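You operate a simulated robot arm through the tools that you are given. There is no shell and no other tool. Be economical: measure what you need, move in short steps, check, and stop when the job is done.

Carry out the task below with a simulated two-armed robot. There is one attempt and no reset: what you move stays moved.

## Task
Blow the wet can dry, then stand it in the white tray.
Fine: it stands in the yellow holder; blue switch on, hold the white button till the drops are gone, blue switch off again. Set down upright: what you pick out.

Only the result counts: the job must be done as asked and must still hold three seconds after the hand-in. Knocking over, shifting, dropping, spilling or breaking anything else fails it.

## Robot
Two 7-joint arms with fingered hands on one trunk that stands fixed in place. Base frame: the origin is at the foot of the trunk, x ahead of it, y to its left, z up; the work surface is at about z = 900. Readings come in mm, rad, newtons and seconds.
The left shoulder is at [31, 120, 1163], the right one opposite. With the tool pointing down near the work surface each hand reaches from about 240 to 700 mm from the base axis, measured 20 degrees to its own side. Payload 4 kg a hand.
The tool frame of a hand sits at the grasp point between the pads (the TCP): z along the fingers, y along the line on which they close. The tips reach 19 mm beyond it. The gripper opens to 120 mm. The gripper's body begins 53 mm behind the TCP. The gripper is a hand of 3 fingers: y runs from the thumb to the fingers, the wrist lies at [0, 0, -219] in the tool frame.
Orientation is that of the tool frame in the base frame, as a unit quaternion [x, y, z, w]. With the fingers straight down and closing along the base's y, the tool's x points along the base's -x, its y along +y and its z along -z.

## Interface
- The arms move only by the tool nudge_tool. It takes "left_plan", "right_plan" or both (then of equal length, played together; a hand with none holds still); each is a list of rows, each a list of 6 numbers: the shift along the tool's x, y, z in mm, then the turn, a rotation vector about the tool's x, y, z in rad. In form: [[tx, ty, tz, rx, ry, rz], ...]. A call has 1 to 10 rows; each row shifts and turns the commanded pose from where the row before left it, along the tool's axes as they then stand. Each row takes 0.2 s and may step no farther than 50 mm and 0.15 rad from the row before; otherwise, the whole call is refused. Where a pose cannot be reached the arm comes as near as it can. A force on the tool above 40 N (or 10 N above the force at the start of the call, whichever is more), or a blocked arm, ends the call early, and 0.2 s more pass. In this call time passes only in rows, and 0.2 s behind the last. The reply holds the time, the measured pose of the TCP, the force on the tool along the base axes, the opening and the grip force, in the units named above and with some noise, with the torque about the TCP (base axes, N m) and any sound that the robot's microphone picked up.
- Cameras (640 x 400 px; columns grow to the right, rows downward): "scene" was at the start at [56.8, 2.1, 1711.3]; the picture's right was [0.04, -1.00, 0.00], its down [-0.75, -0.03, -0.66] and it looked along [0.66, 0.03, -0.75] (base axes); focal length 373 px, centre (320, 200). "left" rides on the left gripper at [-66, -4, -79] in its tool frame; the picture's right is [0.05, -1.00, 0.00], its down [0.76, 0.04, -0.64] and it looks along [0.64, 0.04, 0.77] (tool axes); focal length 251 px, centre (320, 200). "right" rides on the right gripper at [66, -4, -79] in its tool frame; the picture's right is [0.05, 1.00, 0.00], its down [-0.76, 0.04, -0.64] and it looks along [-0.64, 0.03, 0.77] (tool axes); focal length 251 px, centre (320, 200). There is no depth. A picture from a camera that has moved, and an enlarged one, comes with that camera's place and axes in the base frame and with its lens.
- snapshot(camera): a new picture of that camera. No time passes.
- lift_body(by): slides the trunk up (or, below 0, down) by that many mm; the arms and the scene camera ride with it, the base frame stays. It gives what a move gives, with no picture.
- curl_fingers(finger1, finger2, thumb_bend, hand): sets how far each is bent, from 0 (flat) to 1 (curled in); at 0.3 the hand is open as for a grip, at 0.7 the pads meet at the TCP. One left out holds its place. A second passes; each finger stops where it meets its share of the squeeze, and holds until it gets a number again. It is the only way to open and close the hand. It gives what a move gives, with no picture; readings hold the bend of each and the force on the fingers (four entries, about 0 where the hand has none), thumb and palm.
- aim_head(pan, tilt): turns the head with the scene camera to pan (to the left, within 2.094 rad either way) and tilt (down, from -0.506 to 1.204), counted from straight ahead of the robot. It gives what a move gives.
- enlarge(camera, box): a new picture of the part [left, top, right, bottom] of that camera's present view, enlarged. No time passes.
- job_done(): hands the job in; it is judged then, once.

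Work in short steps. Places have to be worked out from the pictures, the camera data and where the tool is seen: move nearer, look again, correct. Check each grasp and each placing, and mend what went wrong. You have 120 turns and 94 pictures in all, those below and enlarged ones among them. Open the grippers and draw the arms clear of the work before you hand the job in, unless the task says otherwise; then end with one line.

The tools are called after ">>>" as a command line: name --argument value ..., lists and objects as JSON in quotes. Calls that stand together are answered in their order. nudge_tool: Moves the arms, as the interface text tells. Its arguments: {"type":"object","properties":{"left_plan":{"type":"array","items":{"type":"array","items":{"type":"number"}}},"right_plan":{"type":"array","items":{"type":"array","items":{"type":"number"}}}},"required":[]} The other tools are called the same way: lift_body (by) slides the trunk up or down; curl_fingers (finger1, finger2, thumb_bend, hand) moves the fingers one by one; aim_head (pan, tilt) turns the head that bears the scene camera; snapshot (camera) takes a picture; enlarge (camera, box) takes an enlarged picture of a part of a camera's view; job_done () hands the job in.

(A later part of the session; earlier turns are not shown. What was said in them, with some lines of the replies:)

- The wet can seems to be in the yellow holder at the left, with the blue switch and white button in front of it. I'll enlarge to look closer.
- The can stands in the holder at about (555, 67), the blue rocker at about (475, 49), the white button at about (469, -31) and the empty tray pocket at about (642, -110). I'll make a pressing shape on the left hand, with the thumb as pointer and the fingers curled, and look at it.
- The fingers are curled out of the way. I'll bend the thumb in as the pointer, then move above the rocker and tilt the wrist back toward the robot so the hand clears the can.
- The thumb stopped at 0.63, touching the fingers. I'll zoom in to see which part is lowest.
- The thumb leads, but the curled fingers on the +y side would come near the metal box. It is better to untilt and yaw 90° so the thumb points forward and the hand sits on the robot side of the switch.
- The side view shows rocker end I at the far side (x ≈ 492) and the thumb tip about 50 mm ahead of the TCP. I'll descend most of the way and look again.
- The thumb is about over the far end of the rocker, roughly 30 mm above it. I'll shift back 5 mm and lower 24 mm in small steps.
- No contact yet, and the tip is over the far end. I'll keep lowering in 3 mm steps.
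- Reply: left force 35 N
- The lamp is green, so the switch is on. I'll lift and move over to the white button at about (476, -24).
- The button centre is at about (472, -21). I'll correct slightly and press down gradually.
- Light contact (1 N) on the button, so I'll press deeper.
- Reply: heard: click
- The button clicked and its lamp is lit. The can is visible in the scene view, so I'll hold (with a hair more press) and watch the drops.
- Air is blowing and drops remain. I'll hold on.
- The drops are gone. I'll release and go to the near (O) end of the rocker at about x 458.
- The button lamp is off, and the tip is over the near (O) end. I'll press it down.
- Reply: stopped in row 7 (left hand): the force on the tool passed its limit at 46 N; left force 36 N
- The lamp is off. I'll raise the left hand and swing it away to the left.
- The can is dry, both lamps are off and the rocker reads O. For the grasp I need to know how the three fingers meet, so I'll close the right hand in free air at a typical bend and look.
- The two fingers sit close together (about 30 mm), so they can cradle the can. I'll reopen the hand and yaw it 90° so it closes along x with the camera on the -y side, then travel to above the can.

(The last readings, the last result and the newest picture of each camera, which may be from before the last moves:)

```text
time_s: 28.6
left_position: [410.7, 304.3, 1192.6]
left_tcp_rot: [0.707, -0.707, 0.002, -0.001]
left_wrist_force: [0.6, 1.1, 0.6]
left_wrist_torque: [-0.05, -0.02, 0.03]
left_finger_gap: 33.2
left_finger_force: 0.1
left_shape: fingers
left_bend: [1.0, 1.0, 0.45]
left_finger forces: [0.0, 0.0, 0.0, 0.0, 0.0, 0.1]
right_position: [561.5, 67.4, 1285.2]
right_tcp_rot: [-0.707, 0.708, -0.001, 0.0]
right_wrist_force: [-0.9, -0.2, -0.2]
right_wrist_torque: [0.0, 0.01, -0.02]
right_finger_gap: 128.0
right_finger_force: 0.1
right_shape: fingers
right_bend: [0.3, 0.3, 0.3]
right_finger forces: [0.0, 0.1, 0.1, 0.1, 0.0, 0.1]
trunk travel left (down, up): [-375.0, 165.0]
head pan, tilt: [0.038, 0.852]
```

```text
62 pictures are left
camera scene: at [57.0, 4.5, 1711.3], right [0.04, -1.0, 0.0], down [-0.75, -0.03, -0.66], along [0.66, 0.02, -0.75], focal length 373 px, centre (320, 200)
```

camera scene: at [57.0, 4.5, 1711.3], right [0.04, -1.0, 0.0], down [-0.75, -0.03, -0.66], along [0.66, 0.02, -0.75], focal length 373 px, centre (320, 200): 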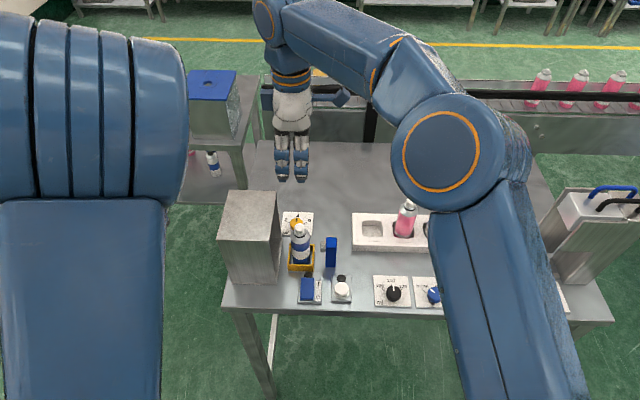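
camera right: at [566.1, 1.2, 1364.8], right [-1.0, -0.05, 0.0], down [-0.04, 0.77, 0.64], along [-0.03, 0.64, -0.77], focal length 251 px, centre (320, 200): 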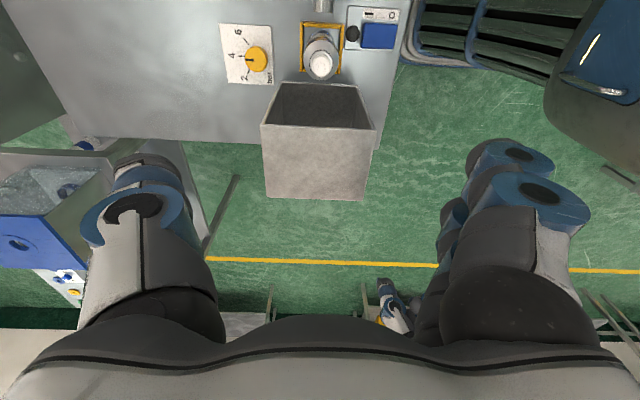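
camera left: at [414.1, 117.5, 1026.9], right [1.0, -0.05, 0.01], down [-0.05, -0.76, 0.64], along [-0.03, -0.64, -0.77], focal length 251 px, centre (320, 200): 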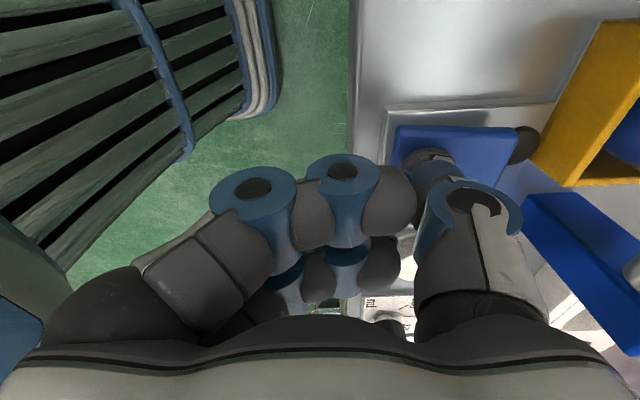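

Triangulating from the three cameras puts the can axis at about (561, 68), with the cap top near z 1040 and the cylinder ending near 1010. The palm is only about 65 mm wide along y, so it clears the duct box at y ≥ 121. I'll descend to about 1100 and check.

>>> nudge_tool --right_plan '[[0, 0, 46, 0, 0, 0], [0, 0, 46, 0, 0, 0], [0, 0, 46, 0, 0, 0], [0, 0, 46, 0, 0, 0]]'

>>> snapshot --camera "right"

>>> enlarge --camera "scene" --box '[210, 120, 370, 280]'

```text
time_s: 29.6
left_position: [411.2, 302.9, 1193.3]
left_tcp_rot: [-0.707, 0.707, -0.001, 0.0]
left_wrist_force: [0.5, -0.6, -0.2]
left_wrist_torque: [-0.01, 0.0, 0.03]
left_finger_gap: 32.9
left_finger_force: 0.2
left_shape: fingers
left_bend: [1.0, 1.0, 0.45]
left_finger forces: [0.0, 0.1, 0.0, 0.0, 0.0, 0.0]
right_position: [562.3, 64.6, 1101.9]
right_tcp_rot: [-0.706, 0.708, 0.001, 0.0]
right_wrist_force: [0.1, 0.7, -0.1]
right_wrist_torque: [0.01, 0.02, 0.0]
right_finger_gap: 128.1
right_finger_force: 0.1
right_shape: fingers
right_bend: [0.3, 0.3, 0.3]
right_finger forces: [0.1, 0.0, 0.0, 0.0, 0.1, 0.1]
trunk travel left (down, up): [-375.0, 165.0]
head pan, tilt: [0.038, 0.852]
```

```text
61 pictures are left
camera right: at [566.7, -0.7, 1180.0], right [-1.0, -0.05, 0.0], down [-0.04, 0.76, 0.64], along [-0.03, 0.64, -0.77], focal length 251 px, centre (320, 200)
```

right: 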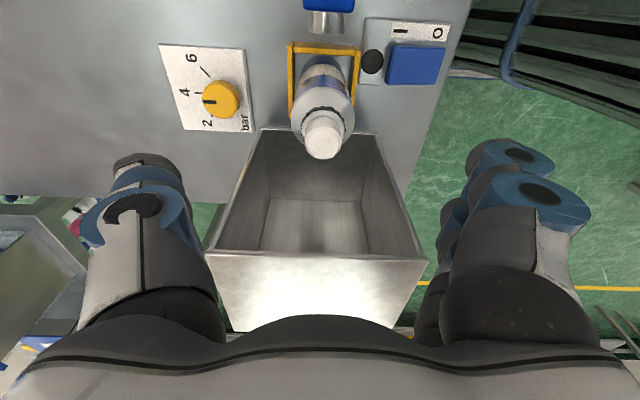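

```text
2.50 times, centred on (290, 200) of scene
camera zoom: at [58.0, 2.7, 1711.2], right [0.04, -1.0, 0.0], down [-0.75, -0.03, -0.66], along [0.66, 0.02, -0.75], focal length 932 px, centre (395, 200)
```

zoom: 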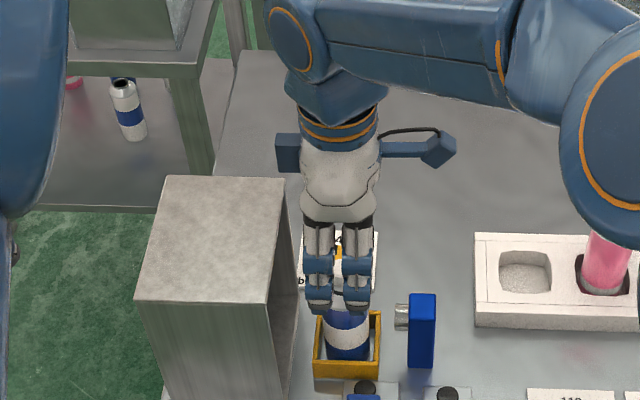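

The can axis is at about (562, 69). I'll correct y by 4 mm and descend to a TCP height of about 1006.

>>> nudge_tool --right_plan '[[-4, 0, 20, 0, 0, 0], [0, 0, 20, 0, 0, 0], [0, 0, 20, 0, 0, 0], [0, 0, 18, 0, 0, 0], [0, 0, 18, 0, 0, 0]]'

>>> snapshot --camera "right"

>>> enlarge --camera "scene" --box '[240, 180, 360, 300]'

```text
time_s: 30.8
left_position: [410.0, 302.2, 1192.9]
left_tcp_rot: [0.707, -0.707, 0.002, -0.001]
left_wrist_force: [0.6, -0.8, 0.2]
left_wrist_torque: [-0.01, 0.02, -0.02]
left_finger_gap: 33.0
left_finger_force: 0.0
left_shape: fingers
left_bend: [1.0, 1.0, 0.45]
left_finger forces: [0.0, 0.1, 0.0, 0.1, 0.1, 0.0]
right_position: [562.7, 70.4, 1004.3]
right_tcp_rot: [-0.706, 0.708, 0.0, 0.0]
right_wrist_force: [-0.4, 0.0, 0.0]
right_wrist_torque: [0.0, -0.01, 0.0]
right_finger_gap: 128.0
right_finger_force: 0.0
right_shape: fingers
right_bend: [0.3, 0.3, 0.3]
right_finger forces: [0.1, 0.1, 0.1, 0.0, 0.0, 0.0]
trunk travel left (down, up): [-375.0, 165.0]
head pan, tilt: [0.038, 0.852]
```

```text
59 pictures are left
camera right: at [566.5, 3.2, 1083.4], right [-1.0, -0.05, 0.0], down [-0.04, 0.76, 0.64], along [-0.03, 0.64, -0.77], focal length 251 px, centre (320, 200)
```

right: 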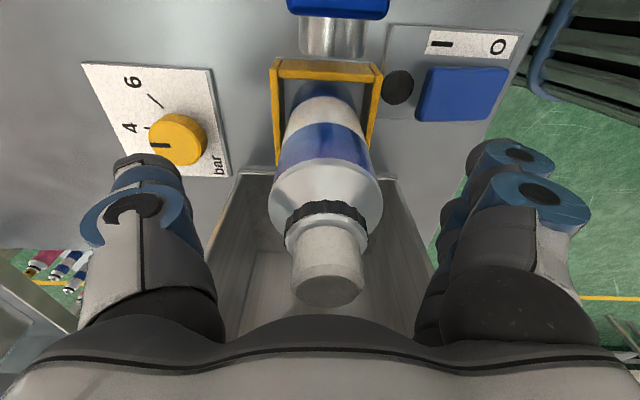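

```text
3.33 times, centred on (300, 240) of scene
camera zoom: at [56.9, 2.1, 1711.3], right [0.04, -1.0, 0.0], down [-0.75, -0.03, -0.66], along [0.66, 0.03, -0.75], focal length 1242 px, centre (387, 67)
```

zoom: 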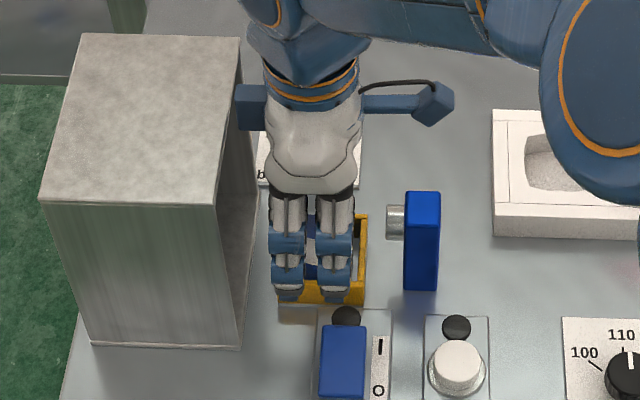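

The can is centred between thumb and fingers, with the cylinder up to about z 1018 and the palm clear of the cap. I'll close the fingers.

>>> curl_fingers --hand "right" --finger1 0.52 --finger2 0.52 --thumb_bend 0.52

>>> snapshot --camera "right"

```text
time_s: 31.8
left_position: [410.7, 301.9, 1193.6]
left_tcp_rot: [0.707, -0.707, 0.002, -0.002]
left_wrist_force: [0.5, 0.5, -0.3]
left_wrist_torque: [0.0, 0.0, 0.03]
left_finger_gap: 32.8
left_finger_force: 0.0
left_shape: fingers
left_bend: [1.0, 1.0, 0.45]
left_finger forces: [0.0, 0.1, 0.0, 0.0, 0.0, 0.0]
right_position: [562.0, 68.9, 1004.7]
right_tcp_rot: [-0.707, 0.707, -0.001, 0.0]
right_wrist_force: [0.3, 0.3, 0.0]
right_wrist_torque: [0.05, -0.03, -0.01]
right_finger_gap: 62.6
right_finger_force: 0.0
right_shape: fingers
right_bend: [0.52, 0.52, 0.52]
right_finger forces: [0.0, 0.1, 0.0, 0.0, 0.0, 0.0]
trunk travel left (down, up): [-375.0, 165.0]
head pan, tilt: [0.038, 0.852]
```

```text
57 pictures are left
camera right: at [566.5, 3.3, 1083.8], right [-1.0, -0.05, 0.0], down [-0.04, 0.76, 0.64], along [-0.03, 0.64, -0.77], focal length 251 px, centre (320, 200)
```

right: 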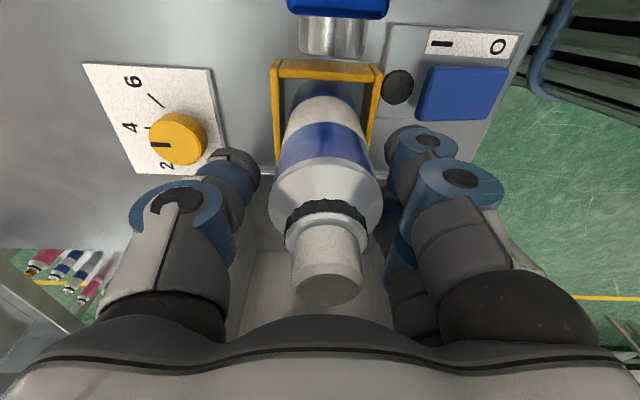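

The can is well centred and the gaps are even. I'll close fully so the fingers stop on the can.

>>> curl_fingers --hand "right" --finger1 0.7 --finger2 0.7 --thumb_bend 0.7

>>> snapshot --camera "right"

```text
time_s: 32.8
left_position: [411.0, 301.8, 1193.5]
left_tcp_rot: [0.707, -0.707, 0.001, -0.002]
left_wrist_force: [-0.8, 0.4, 0.9]
left_wrist_torque: [0.03, -0.01, -0.02]
left_finger_gap: 33.1
left_finger_force: 0.2
left_shape: fingers
left_bend: [1.0, 1.0, 0.45]
left_finger forces: [0.1, 0.1, 0.0, 0.1, 0.0, 0.0]
right_position: [562.1, 69.7, 1005.1]
right_tcp_rot: [-0.706, 0.708, 0.001, 0.0]
right_wrist_force: [-0.1, -0.7, 0.8]
right_wrist_torque: [0.02, 0.0, 0.0]
right_finger_gap: 44.0
right_finger_force: 20.8
right_shape: fingers
right_bend: [0.61, 0.61, 0.57]
right_finger forces: [10.0, 10.1, 0.0, 0.0, 22.8, 0.0]
trunk travel left (down, up): [-375.0, 165.0]
head pan, tilt: [0.038, 0.852]
```

```text
56 pictures are left
camera right: at [566.3, 3.3, 1083.9], right [-1.0, -0.05, 0.0], down [-0.04, 0.76, 0.64], along [-0.03, 0.64, -0.77], focal length 251 px, centre (320, 200)
```

right: 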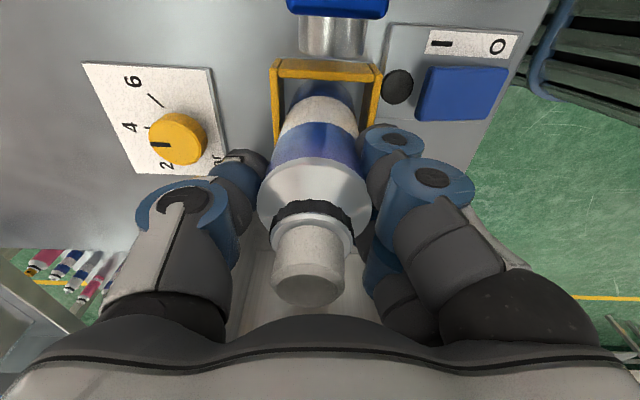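

The grip is firm (10/10/23 N), though the can leaned about 2–3° toward the thumb as the fingers met it. I'll lift slowly, then measure and correct the lean.

>>> nudge_tool --right_plan '[[0, 0, -5, 0, 0, 0], [0, 0, -5, 0, 0, 0], [0, 0, -10, 0, 0, 0], [0, 0, -20, 0, 0, 0], [0, 0, -30, 0, 0, 0], [0, 0, -40, 0, 0, 0], [0, 0, -40, 0, 0, 0], [0, 0, -40, 0, 0, 0]]'

>>> snapshot --camera "right"

>>> enlarge --camera "scene" --box '[230, 130, 390, 290]'

```text
time_s: 34.6
left_position: [409.9, 301.7, 1194.4]
left_tcp_rot: [-0.707, 0.707, -0.002, 0.002]
left_wrist_force: [0.4, 0.3, -0.2]
left_wrist_torque: [0.04, 0.0, 0.01]
left_finger_gap: 33.1
left_finger_force: 0.0
left_shape: fingers
left_bend: [1.0, 1.0, 0.45]
left_finger forces: [0.0, 0.1, 0.0, 0.0, 0.1, 0.0]
right_position: [561.0, 68.7, 1195.7]
right_tcp_rot: [-0.706, 0.708, 0.001, -0.001]
right_wrist_force: [0.4, -0.9, -0.7]
right_wrist_torque: [-0.02, -0.03, 0.06]
right_finger_gap: 44.1
right_finger_force: 21.2
right_shape: fingers
right_bend: [0.61, 0.61, 0.57]
right_finger forces: [9.6, 9.8, 0.0, 0.1, 22.8, 0.0]
trunk travel left (down, up): [-375.0, 165.0]
head pan, tilt: [0.038, 0.852]
```

```text
55 pictures are left
camera right: at [565.5, 3.4, 1274.9], right [-1.0, -0.05, 0.0], down [-0.04, 0.76, 0.64], along [-0.03, 0.64, -0.77], focal length 251 px, centre (320, 200)
```

right: 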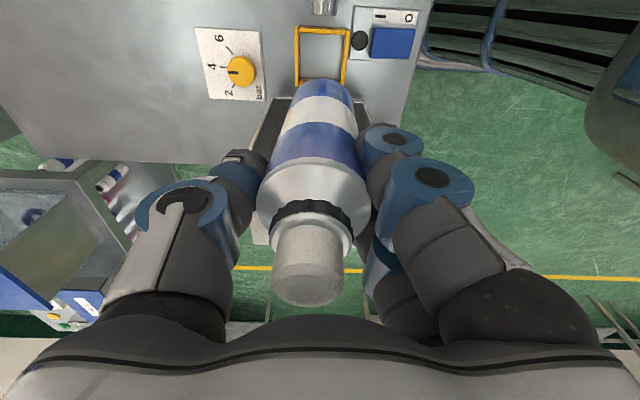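

```text
2.50 times, centred on (310, 210) of scene
camera zoom: at [56.2, 2.1, 1711.3], right [0.04, -1.0, 0.0], down [-0.75, -0.03, -0.66], along [0.66, 0.03, -0.75], focal length 932 px, centre (345, 175)
```

zoom: 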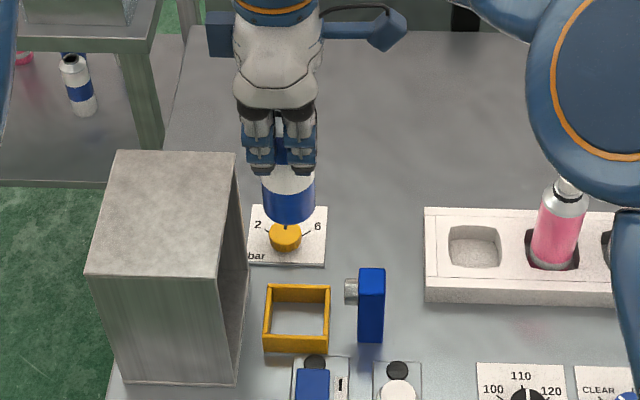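

The can is held and the holder is empty and still in place. I'll carry it over the empty pocket at about (637, -109) and straighten the lean by 0.05 rad.

>>> nudge_tool --right_plan '[[44.5, -18.5, 0, 0, 0, 0], [44.5, -18.5, 0, 0, 0, 0], [44.5, -18.5, 0, 0, 0, 0], [44.5, -18.5, 0, 0, 0, 0], [0, 0, 0, 0.05, 0, 0]]'

>>> snapshot --camera "right"

>>> snapshot --camera "scene"

```text
time_s: 35.8
left_position: [409.8, 302.8, 1194.8]
left_tcp_rot: [-0.707, 0.707, -0.003, 0.001]
left_wrist_force: [-0.4, 0.0, 0.9]
left_wrist_torque: [-0.05, -0.01, -0.01]
left_finger_gap: 33.1
left_finger_force: 0.1
left_shape: fingers
left_bend: [1.0, 1.0, 0.45]
left_finger forces: [0.0, 0.1, 0.1, 0.1, 0.0, 0.0]
right_position: [635.4, -107.7, 1195.7]
right_tcp_rot: [0.707, -0.707, 0.018, -0.016]
right_wrist_force: [0.0, 0.8, -1.1]
right_wrist_torque: [-0.01, -0.01, 0.01]
right_finger_gap: 43.8
right_finger_force: 20.7
right_shape: fingers
right_bend: [0.62, 0.61, 0.57]
right_finger forces: [9.6, 9.8, 0.0, 0.0, 22.7, 0.0]
trunk travel left (down, up): [-375.0, 165.0]
head pan, tilt: [0.038, 0.852]
```

```text
53 pictures are left
camera right: at [636.4, -172.8, 1274.4], right [-1.0, -0.05, -0.05], down [-0.07, 0.77, 0.64], along [0.0, 0.64, -0.77], focal length 251 px, centre (320, 200)
```

right: 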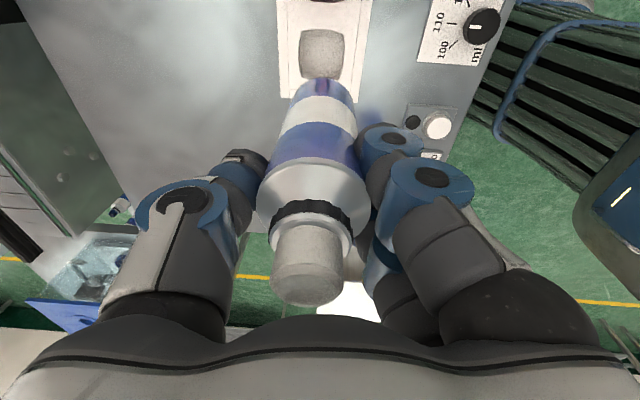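

```text
52 pictures are left
camera scene: at [55.4, 3.2, 1711.4], right [0.04, -1.0, 0.0], down [-0.75, -0.03, -0.66], along [0.66, 0.02, -0.75], focal length 373 px, centre (320, 200)
```

scene: 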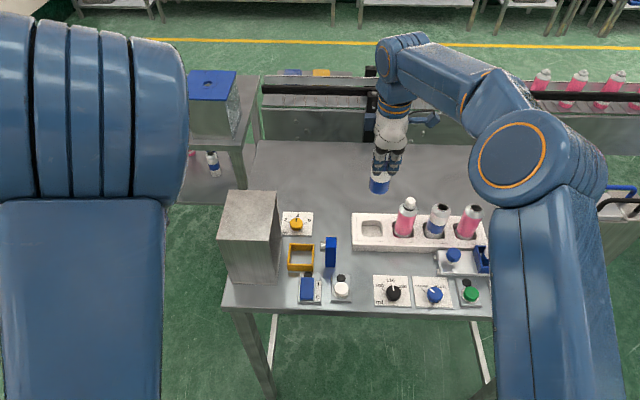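

Both cameras agree the pocket centre is at about (647.5, -112.5). The can axis is about 2.5 mm ahead of the TCP and now nearly upright. I'll shift and descend to about 1055, compensating for the hand's small tilt.

>>> nudge_tool --right_plan '[[4.5, -10, 0, 0, 0, 0], [0, 2, 40, 0, 0, 0], [0, 2, 40, 0, 0, 0], [0, 2, 30, 0, 0, 0], [0, 1.5, 30, 0, 0, 0]]'

>>> snapshot --camera "right"

>>> enlarge --camera "scene" --box '[320, 140, 480, 270]'

```text
time_s: 37.0
left_position: [411.7, 302.1, 1193.9]
left_tcp_rot: [0.707, -0.707, 0.001, -0.002]
left_wrist_force: [0.2, 0.8, -0.4]
left_wrist_torque: [0.01, 0.02, 0.02]
left_finger_gap: 33.2
left_finger_force: 0.1
left_shape: fingers
left_bend: [1.0, 1.0, 0.45]
left_finger forces: [0.0, 0.0, 0.1, 0.0, 0.1, 0.1]
right_position: [645.9, -112.8, 1055.6]
right_tcp_rot: [-0.707, 0.707, -0.018, 0.017]
right_wrist_force: [-0.5, 0.1, -1.7]
right_wrist_torque: [0.01, 0.04, 0.0]
right_finger_gap: 43.6
right_finger_force: 21.1
right_shape: fingers
right_bend: [0.62, 0.61, 0.57]
right_finger forces: [9.5, 9.8, 0.1, 0.0, 22.4, 0.1]
trunk travel left (down, up): [-375.0, 165.0]
head pan, tilt: [0.038, 0.852]
```

```text
51 pictures are left
camera right: at [646.5, -178.8, 1134.5], right [-1.0, -0.05, -0.05], down [-0.07, 0.76, 0.64], along [0.0, 0.64, -0.77], focal length 251 px, centre (320, 200)
```

right: 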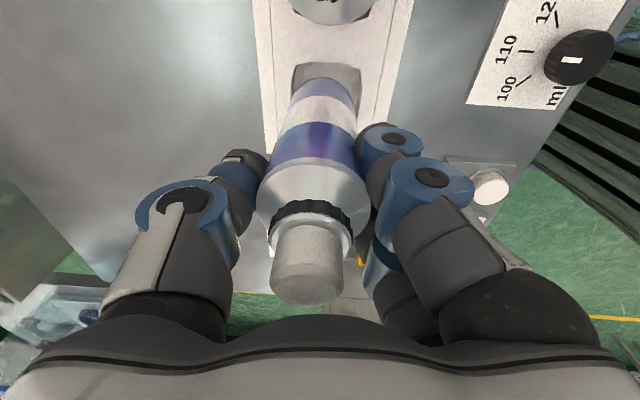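

```text
3.08 times, centred on (400, 205) of scene
camera zoom: at [57.8, 1.8, 1711.3], right [0.04, -1.0, 0.0], down [-0.75, -0.03, -0.66], along [0.66, 0.03, -0.75], focal length 1147 px, centre (74, 185)
```

zoom: 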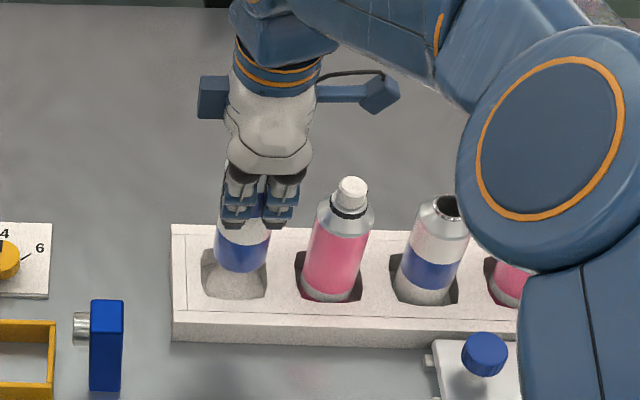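

In x the can lies within the pocket, but the scene view shows it about 4 mm too far to -y. I'll correct that and lower 28 mm.

>>> nudge_tool --right_plan '[[-4, 0, 0, 0, 0, 0], [0, 0.5, 10, 0, 0, 0], [0, 0.5, 9, 0, 0, 0], [0, 0.4, 9, 0, 0, 0]]'

>>> enlarge --camera "scene" --box '[340, 180, 440, 265]'

>>> snapshot --camera "right"

```text
time_s: 38.0
left_position: [410.5, 302.9, 1192.4]
left_tcp_rot: [-0.707, 0.708, -0.002, 0.001]
left_wrist_force: [0.6, -1.1, -0.4]
left_wrist_torque: [0.01, 0.0, 0.0]
left_finger_gap: 33.0
left_finger_force: 0.0
left_shape: fingers
left_bend: [1.0, 1.0, 0.45]
left_finger forces: [0.0, 0.1, 0.0, 0.0, 0.0, 0.0]
right_position: [646.0, -109.0, 1027.4]
right_tcp_rot: [-0.707, 0.707, -0.017, 0.017]
right_wrist_force: [0.6, 0.0, -1.9]
right_wrist_torque: [-0.02, 0.02, 0.0]
right_finger_gap: 43.6
right_finger_force: 21.5
right_shape: fingers
right_bend: [0.62, 0.61, 0.57]
right_finger forces: [9.5, 9.7, 0.1, 0.0, 22.4, 0.0]
trunk travel left (down, up): [-375.0, 165.0]
head pan, tilt: [0.038, 0.852]
```

```text
4.71 times, centred on (390, 222) of scene
camera zoom: at [57.4, 2.1, 1711.3], right [0.04, -1.0, 0.0], down [-0.75, -0.03, -0.66], along [0.66, 0.03, -0.75], focal length 1754 px, centre (-9, 94)
```

zoom: 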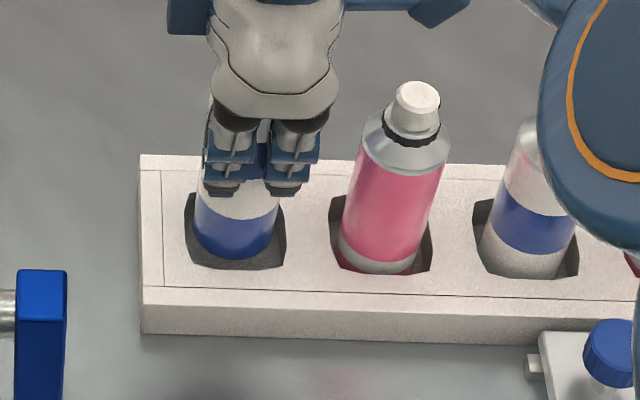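

```text
48 pictures are left
camera right: at [646.1, -174.9, 1106.8], right [-1.0, -0.05, -0.05], down [-0.07, 0.76, 0.64], along [0.0, 0.64, -0.77], focal length 251 px, centre (320, 200)
```

right: 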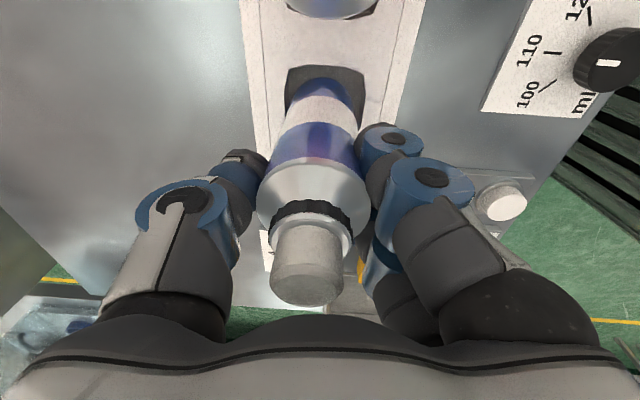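

The can is centred in the pocket opening. I'll lower it gently to contact.

>>> nudge_tool --right_plan '[[0, 0.2, 4, 0, 0, 0], [0, 0.2, 4, 0, 0, 0], [0, 0.2, 4, 0, 0, 0], [0, 0.1, 2, 0, 0, 0], [0, 0.1, 2, 0, 0, 0]]'

>>> enlarge --camera "scene" --box '[340, 180, 440, 265]'

```text
time_s: 39.2
left_position: [410.8, 301.7, 1193.2]
left_tcp_rot: [0.707, -0.707, 0.002, -0.002]
left_wrist_force: [0.1, 0.3, -0.3]
left_wrist_torque: [0.01, 0.01, -0.01]
left_finger_gap: 33.0
left_finger_force: 0.1
left_shape: fingers
left_bend: [1.0, 1.0, 0.45]
left_finger forces: [0.1, 0.0, 0.0, 0.0, 0.1, 0.0]
right_position: [646.6, -108.7, 1010.8]
right_tcp_rot: [-0.707, 0.707, -0.017, 0.018]
right_wrist_force: [0.1, 0.2, -2.3]
right_wrist_torque: [0.0, 0.04, -0.04]
right_finger_gap: 43.7
right_finger_force: 20.7
right_shape: fingers
right_bend: [0.62, 0.61, 0.57]
right_finger forces: [9.5, 9.7, 0.0, 0.0, 22.3, 0.1]
trunk travel left (down, up): [-375.0, 165.0]
head pan, tilt: [0.038, 0.852]
```

```text
4.71 times, centred on (390, 222) of scene
camera zoom: at [57.1, 2.1, 1711.3], right [0.04, -1.0, 0.0], down [-0.75, -0.03, -0.66], along [0.66, 0.03, -0.75], focal length 1754 px, centre (-9, 94)
```

zoom: 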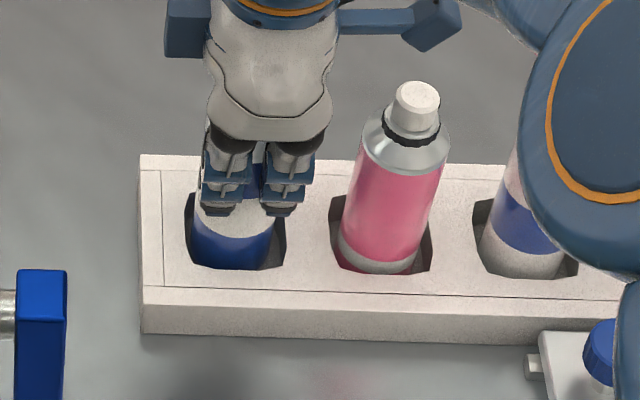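

No contact yet (still -2 N, the can's own weight). I'll continue in 2 mm steps with a tiny y recentring.

>>> nudge_tool --right_plan '[[1, 0.1, 2, 0, 0, 0], [0, 0.1, 2, 0, 0, 0], [0, 0.1, 2, 0, 0, 0]]'

```text
time_s: 40.0
left_position: [410.7, 302.2, 1193.8]
left_tcp_rot: [0.707, -0.707, 0.002, -0.002]
left_wrist_force: [-0.7, 0.4, 0.7]
left_wrist_torque: [0.0, 0.0, 0.01]
left_finger_gap: 32.8
left_finger_force: 0.1
left_shape: fingers
left_bend: [1.0, 1.0, 0.45]
left_finger forces: [0.0, 0.0, 0.1, 0.0, 0.0, 0.1]
right_position: [645.0, -109.4, 1005.6]
right_tcp_rot: [-0.706, 0.708, -0.018, 0.018]
right_wrist_force: [0.0, -0.6, -0.8]
right_wrist_torque: [0.03, 0.0, -0.02]
right_finger_gap: 43.4
right_finger_force: 20.9
right_shape: fingers
right_bend: [0.62, 0.61, 0.57]
right_finger forces: [9.5, 9.8, 0.0, 0.0, 22.6, 0.1]
trunk travel left (down, up): [-375.0, 165.0]
head pan, tilt: [0.038, 0.852]
```

The force on the wrist is easing (-0.8 N), so I'll continue carefully.

>>> nudge_tool --right_plan '[[0, 0.1, 1.5, 0, 0, 0], [0, 0.1, 1.5, 0, 0, 0]]'

```text
time_s: 40.6
left_position: [409.6, 301.0, 1194.5]
left_tcp_rot: [-0.707, 0.707, -0.002, 0.002]
left_wrist_force: [0.4, 0.0, 0.5]
left_wrist_torque: [0.01, 0.0, 0.03]
left_finger_gap: 32.8
left_finger_force: 0.2
left_shape: fingers
left_bend: [1.0, 1.0, 0.45]
left_finger forces: [0.1, 0.1, 0.0, 0.1, 0.1, 0.1]
right_position: [646.2, -110.1, 1004.5]
right_tcp_rot: [-0.706, 0.708, -0.02, 0.019]
right_wrist_force: [0.4, -0.6, 10.8]
right_wrist_torque: [0.01, 0.09, -0.02]
right_finger_gap: 43.7
right_finger_force: 22.2
right_shape: fingers
right_bend: [0.62, 0.61, 0.57]
right_finger forces: [10.2, 10.3, 0.0, 0.0, 24.3, 0.0]
trunk travel left (down, up): [-375.0, 165.0]
head pan, tilt: [0.038, 0.852]
```

Firm contact (10.8 N): the can is on the pocket floor at the same height it had in the holder. I'll relax the press slightly and open a little.

>>> nudge_tool --right_plan '[[0, -0.1, -1.5, 0, 0, 0]]'

>>> curl_fingers --hand "right" --finger1 0.55 --finger2 0.55 --thumb_bend 0.51

>>> snapshot --camera "right"

>>> enlarge --camera "scene" --box '[340, 180, 440, 265]'

```text
time_s: 41.0
left_position: [409.8, 302.2, 1193.7]
left_tcp_rot: [-0.706, 0.708, -0.002, 0.002]
left_wrist_force: [-0.4, 0.0, -1.6]
left_wrist_torque: [-0.01, 0.02, -0.02]
left_finger_gap: 32.9
left_finger_force: 0.1
left_shape: fingers
left_bend: [1.0, 1.0, 0.45]
left_finger forces: [0.0, 0.0, 0.0, 0.1, 0.0, 0.0]
right_position: [645.3, -109.9, 1004.5]
right_tcp_rot: [-0.706, 0.708, -0.017, 0.018]
right_wrist_force: [2.4, -0.8, 9.4]
right_wrist_torque: [0.02, -0.01, 0.04]
right_finger_gap: 43.6
right_finger_force: 22.2
right_shape: fingers
right_bend: [0.62, 0.61, 0.57]
right_finger forces: [9.8, 10.0, 0.0, 0.1, 24.6, 0.0]
trunk travel left (down, up): [-375.0, 165.0]
head pan, tilt: [0.038, 0.852]
```

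```text
time_s: 42.0
left_position: [410.9, 300.5, 1193.6]
left_tcp_rot: [0.707, -0.707, 0.002, -0.002]
left_wrist_force: [-1.0, 0.1, -0.5]
left_wrist_torque: [0.04, -0.01, 0.02]
left_finger_gap: 32.9
left_finger_force: 0.0
left_shape: fingers
left_bend: [1.0, 1.0, 0.45]
left_finger forces: [0.0, 0.1, 0.0, 0.1, 0.0, 0.0]
right_position: [647.0, -109.4, 1004.7]
right_tcp_rot: [-0.706, 0.708, -0.018, 0.017]
right_wrist_force: [0.3, 0.1, 0.0]
right_wrist_torque: [0.0, 0.0, 0.01]
right_finger_gap: 58.7
right_finger_force: 0.2
right_shape: fingers
right_bend: [0.55, 0.55, 0.51]
right_finger forces: [0.1, 0.2, 0.1, 0.0, 0.1, 0.1]
trunk travel left (down, up): [-375.0, 165.0]
head pan, tilt: [0.038, 0.852]
```

```text
46 pictures are left
camera right: at [645.8, -176.0, 1083.0], right [-1.0, -0.05, -0.05], down [-0.07, 0.76, 0.64], along [0.0, 0.64, -0.77], focal length 251 px, centre (320, 200)
```

right: 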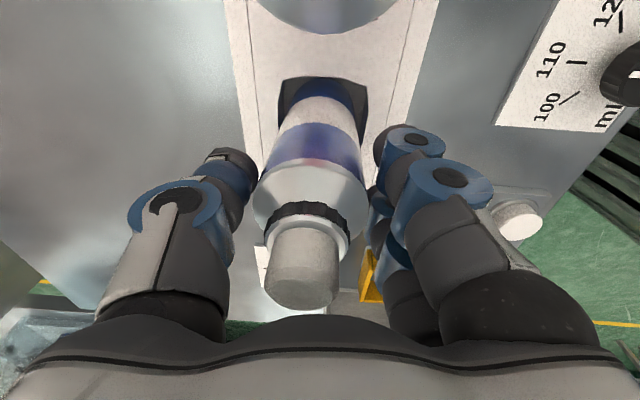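

```text
4.71 times, centred on (390, 222) of scene
camera zoom: at [56.7, 2.1, 1711.3], right [0.04, -1.0, 0.0], down [-0.75, -0.03, -0.66], along [0.66, 0.03, -0.75], focal length 1754 px, centre (-9, 94)
```

zoom: 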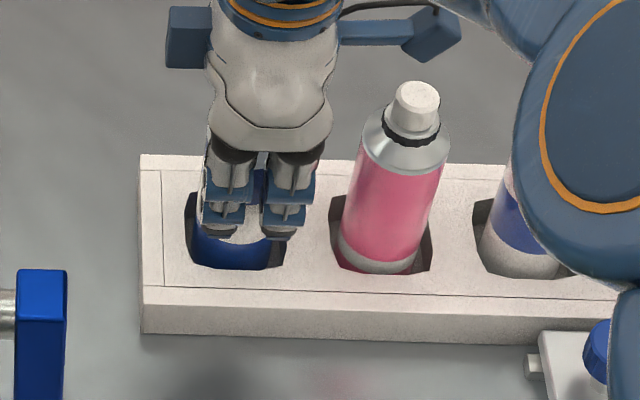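

The can stands free. I'll open fully and rise straight up.

>>> curl_fingers --hand "right" --finger1 0.35 --finger2 0.35 --thumb_bend 0.35

>>> nudge_tool --right_plan '[[0, -1, -20, 0, 0, 0], [0, -1.5, -30, 0, 0, 0], [0, -2, -40, 0, 0, 0], [0, -2, -40, 0, 0, 0], [0, -2, -40, 0, 0, 0], [0, -2, -40, 0, 0, 0]]'

>>> snapshot --camera "right"

>>> enlarge --camera "scene" --box '[340, 180, 440, 265]'

```text
time_s: 43.0
left_position: [411.2, 301.5, 1194.0]
left_tcp_rot: [-0.707, 0.708, -0.001, 0.003]
left_wrist_force: [0.2, 0.1, -0.4]
left_wrist_torque: [0.02, 0.02, 0.0]
left_finger_gap: 32.8
left_finger_force: 0.1
left_shape: fingers
left_bend: [1.0, 1.0, 0.45]
left_finger forces: [0.0, 0.0, 0.0, 0.0, 0.0, 0.0]
right_position: [646.4, -110.7, 1003.5]
right_tcp_rot: [-0.706, 0.708, -0.017, 0.018]
right_wrist_force: [0.4, 0.0, -0.1]
right_wrist_torque: [0.0, -0.02, 0.0]
right_finger_gap: 113.4
right_finger_force: 0.1
right_shape: fingers
right_bend: [0.35, 0.35, 0.35]
right_finger forces: [0.1, 0.0, 0.1, 0.0, 0.0, 0.0]
trunk travel left (down, up): [-375.0, 165.0]
head pan, tilt: [0.038, 0.852]
```

```text
time_s: 44.4
left_position: [409.9, 302.8, 1192.5]
left_tcp_rot: [-0.707, 0.708, -0.002, 0.001]
left_wrist_force: [-1.4, -0.2, -0.5]
left_wrist_torque: [0.0, -0.05, 0.01]
left_finger_gap: 33.0
left_finger_force: 0.1
left_shape: fingers
left_bend: [1.0, 1.0, 0.45]
left_finger forces: [0.0, 0.0, 0.0, 0.1, 0.0, 0.0]
right_position: [644.5, -110.9, 1215.8]
right_tcp_rot: [0.707, -0.707, 0.018, -0.018]
right_wrist_force: [0.8, 0.0, -0.5]
right_wrist_torque: [-0.02, 0.0, 0.02]
right_finger_gap: 113.7
right_finger_force: 0.1
right_shape: fingers
right_bend: [0.35, 0.35, 0.35]
right_finger forces: [0.0, 0.1, 0.0, 0.0, 0.0, 0.0]
trunk travel left (down, up): [-375.0, 165.0]
head pan, tilt: [0.038, 0.852]
```

```text
44 pictures are left
camera right: at [645.0, -175.4, 1294.7], right [-1.0, -0.05, -0.05], down [-0.07, 0.76, 0.64], along [0.0, 0.64, -0.77], focal length 251 px, centre (320, 200)
```

right: 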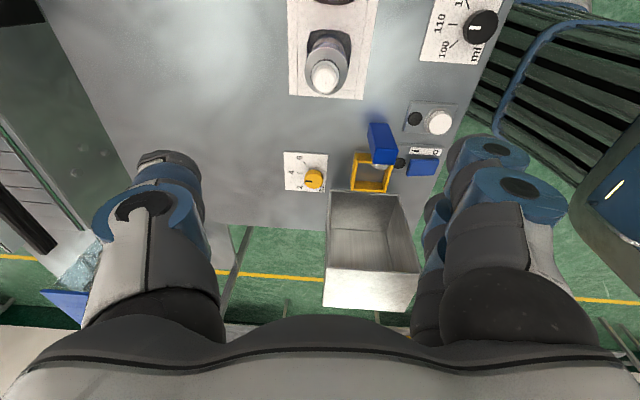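

```text
4.71 times, centred on (390, 222) of scene
camera zoom: at [56.1, 2.5, 1711.3], right [0.04, -1.0, 0.0], down [-0.75, -0.03, -0.66], along [0.66, 0.03, -0.75], focal length 1754 px, centre (-9, 94)
```

zoom: 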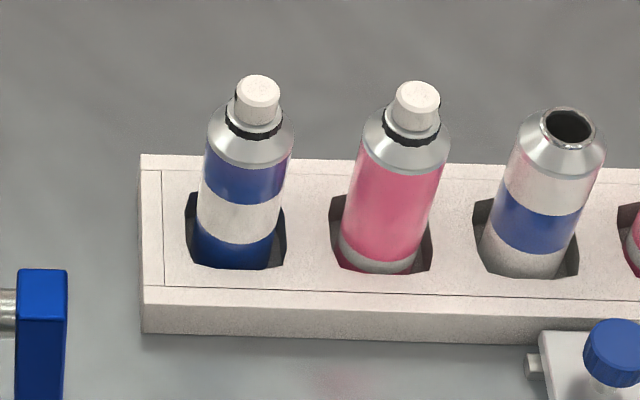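

The can stands in the pocket. I'll check its uprightness from the right camera, and the switch and button panel too.

>>> enlarge --camera "right" --box '[270, 0, 390, 110]'

>>> enlarge --camera "right" --box '[330, 80, 470, 200]'

```text
3.64 times, centred on (330, 55) of right
camera zoom: at [645.0, -175.4, 1294.7], right [-1.0, -0.05, -0.05], down [-0.07, 0.76, 0.64], along [0.0, 0.64, -0.77], focal length 914 px, centre (284, 727)
```

zoom: 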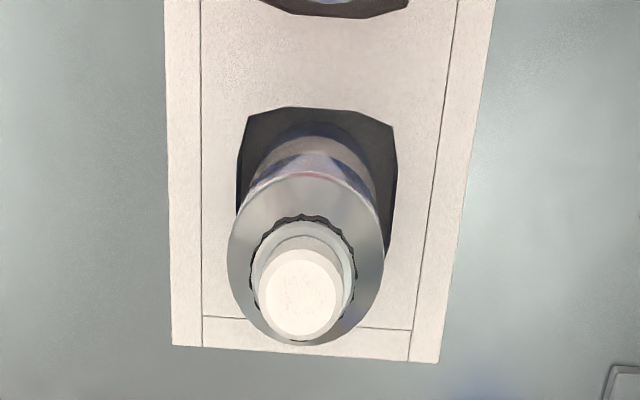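

```text
3.33 times, centred on (400, 140) of right
camera zoom: at [645.0, -175.4, 1294.7], right [-1.0, -0.05, -0.05], down [-0.07, 0.76, 0.64], along [0.0, 0.64, -0.77], focal length 838 px, centre (53, 400)
```

zoom: 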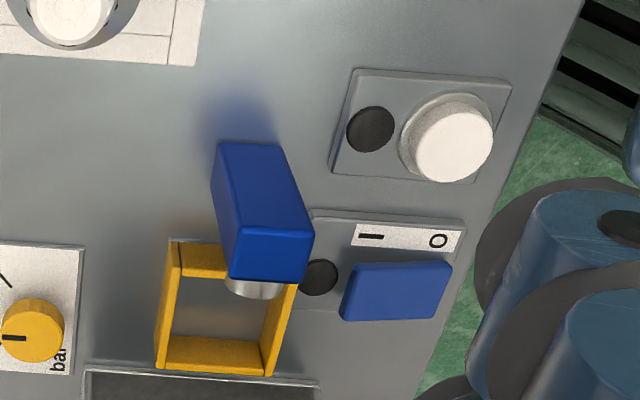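

The can is upright within about a degree, the rocker is at O and both lamps are dark. I'll draw the right arm clear and open the left hand.

>>> nudge_tool --right_plan '[[0, -2, -40, 0, 0, 0], [0, -2, -40, 0, 0, 0], [45, 18, 0, 0, 0, 0], [45, 18, 0, 0, 0, 0], [45, 18, 0, 0, 0, 0], [45, 18, 0, 0, 0, 0]]'

>>> curl_fingers --hand "left" --finger1 0.3 --finger2 0.3 --thumb_bend 0.3

>>> snapshot --camera "scene"

>>> enlarge --camera "scene" --box '[220, 180, 400, 310]'

```text
time_s: 45.8
left_position: [410.0, 301.1, 1193.3]
left_tcp_rot: [-0.706, 0.708, 0.0, 0.003]
left_wrist_force: [-0.3, 0.9, 0.7]
left_wrist_torque: [-0.03, 0.01, -0.03]
left_finger_gap: 32.8
left_finger_force: 0.0
left_shape: fingers
left_bend: [1.0, 1.0, 0.45]
left_finger forces: [0.0, 0.0, 0.1, 0.0, 0.0, 0.0]
right_position: [572.5, -292.7, 1289.7]
right_tcp_rot: [-0.706, 0.707, -0.017, 0.018]
right_wrist_force: [-0.7, 0.3, -0.3]
right_wrist_torque: [0.01, 0.01, 0.0]
right_finger_gap: 113.5
right_finger_force: 0.1
right_shape: fingers
right_bend: [0.35, 0.35, 0.35]
right_finger forces: [0.0, 0.0, 0.1, 0.0, 0.0, 0.0]
trunk travel left (down, up): [-375.0, 165.0]
head pan, tilt: [0.038, 0.852]
```

```text
time_s: 46.8
left_position: [411.9, 302.2, 1194.4]
left_tcp_rot: [0.708, -0.706, 0.002, -0.002]
left_wrist_force: [0.3, -0.3, -0.3]
left_wrist_torque: [-0.01, -0.04, 0.0]
left_finger_gap: 128.0
left_finger_force: 0.0
left_shape: fingers
left_bend: [0.3, 0.3, 0.3]
left_finger forces: [0.0, 0.0, 0.0, 0.0, 0.0, 0.1]
right_position: [573.0, -290.6, 1291.0]
right_tcp_rot: [-0.707, 0.707, -0.017, 0.017]
right_wrist_force: [0.3, -0.3, -1.1]
right_wrist_torque: [-0.01, -0.04, -0.02]
right_finger_gap: 113.5
right_finger_force: 0.0
right_shape: fingers
right_bend: [0.35, 0.35, 0.35]
right_finger forces: [0.0, 0.0, 0.1, 0.1, 0.0, 0.0]
trunk travel left (down, up): [-375.0, 165.0]
head pan, tilt: [0.038, 0.852]
```

```text
40 pictures are left
camera scene: at [56.5, 1.4, 1711.3], right [0.04, -1.0, 0.0], down [-0.75, -0.03, -0.66], along [0.66, 0.03, -0.75], focal length 373 px, centre (320, 200)
```

scene: 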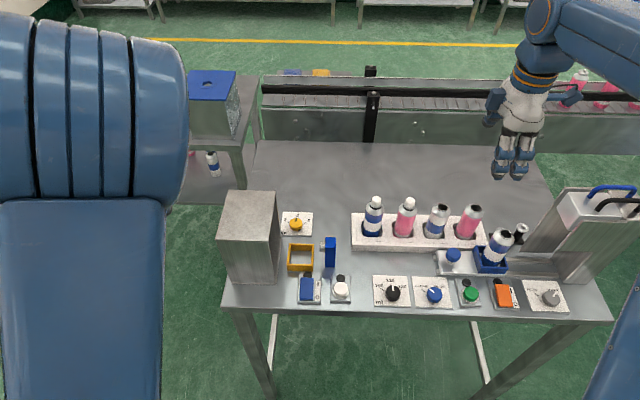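

```text
3.08 times, centred on (310, 245) of scene
camera zoom: at [56.5, 1.4, 1711.3], right [0.04, -1.0, 0.0], down [-0.75, -0.03, -0.66], along [0.66, 0.03, -0.75], focal length 1147 px, centre (351, 62)
```

zoom: 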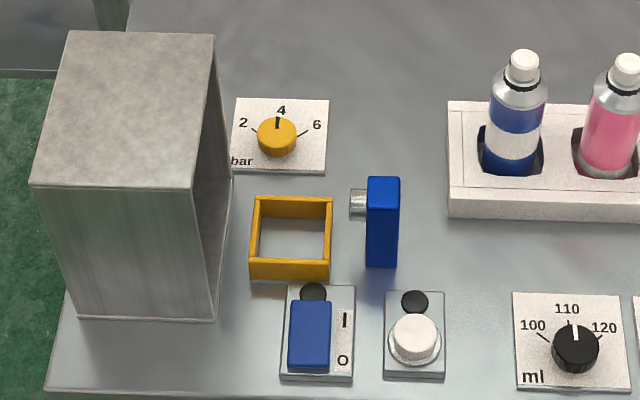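

Everything is in order: the can is dry and upright in the tray, the blower is off, both hands are open and the arms are clear. I'll hand in.

>>> job_done

```text
The job is handed in.
```

The can was blown dry and stands upright in the white tray's empty pocket; the blue switch is off again, and I saw nothing else moved out of place.
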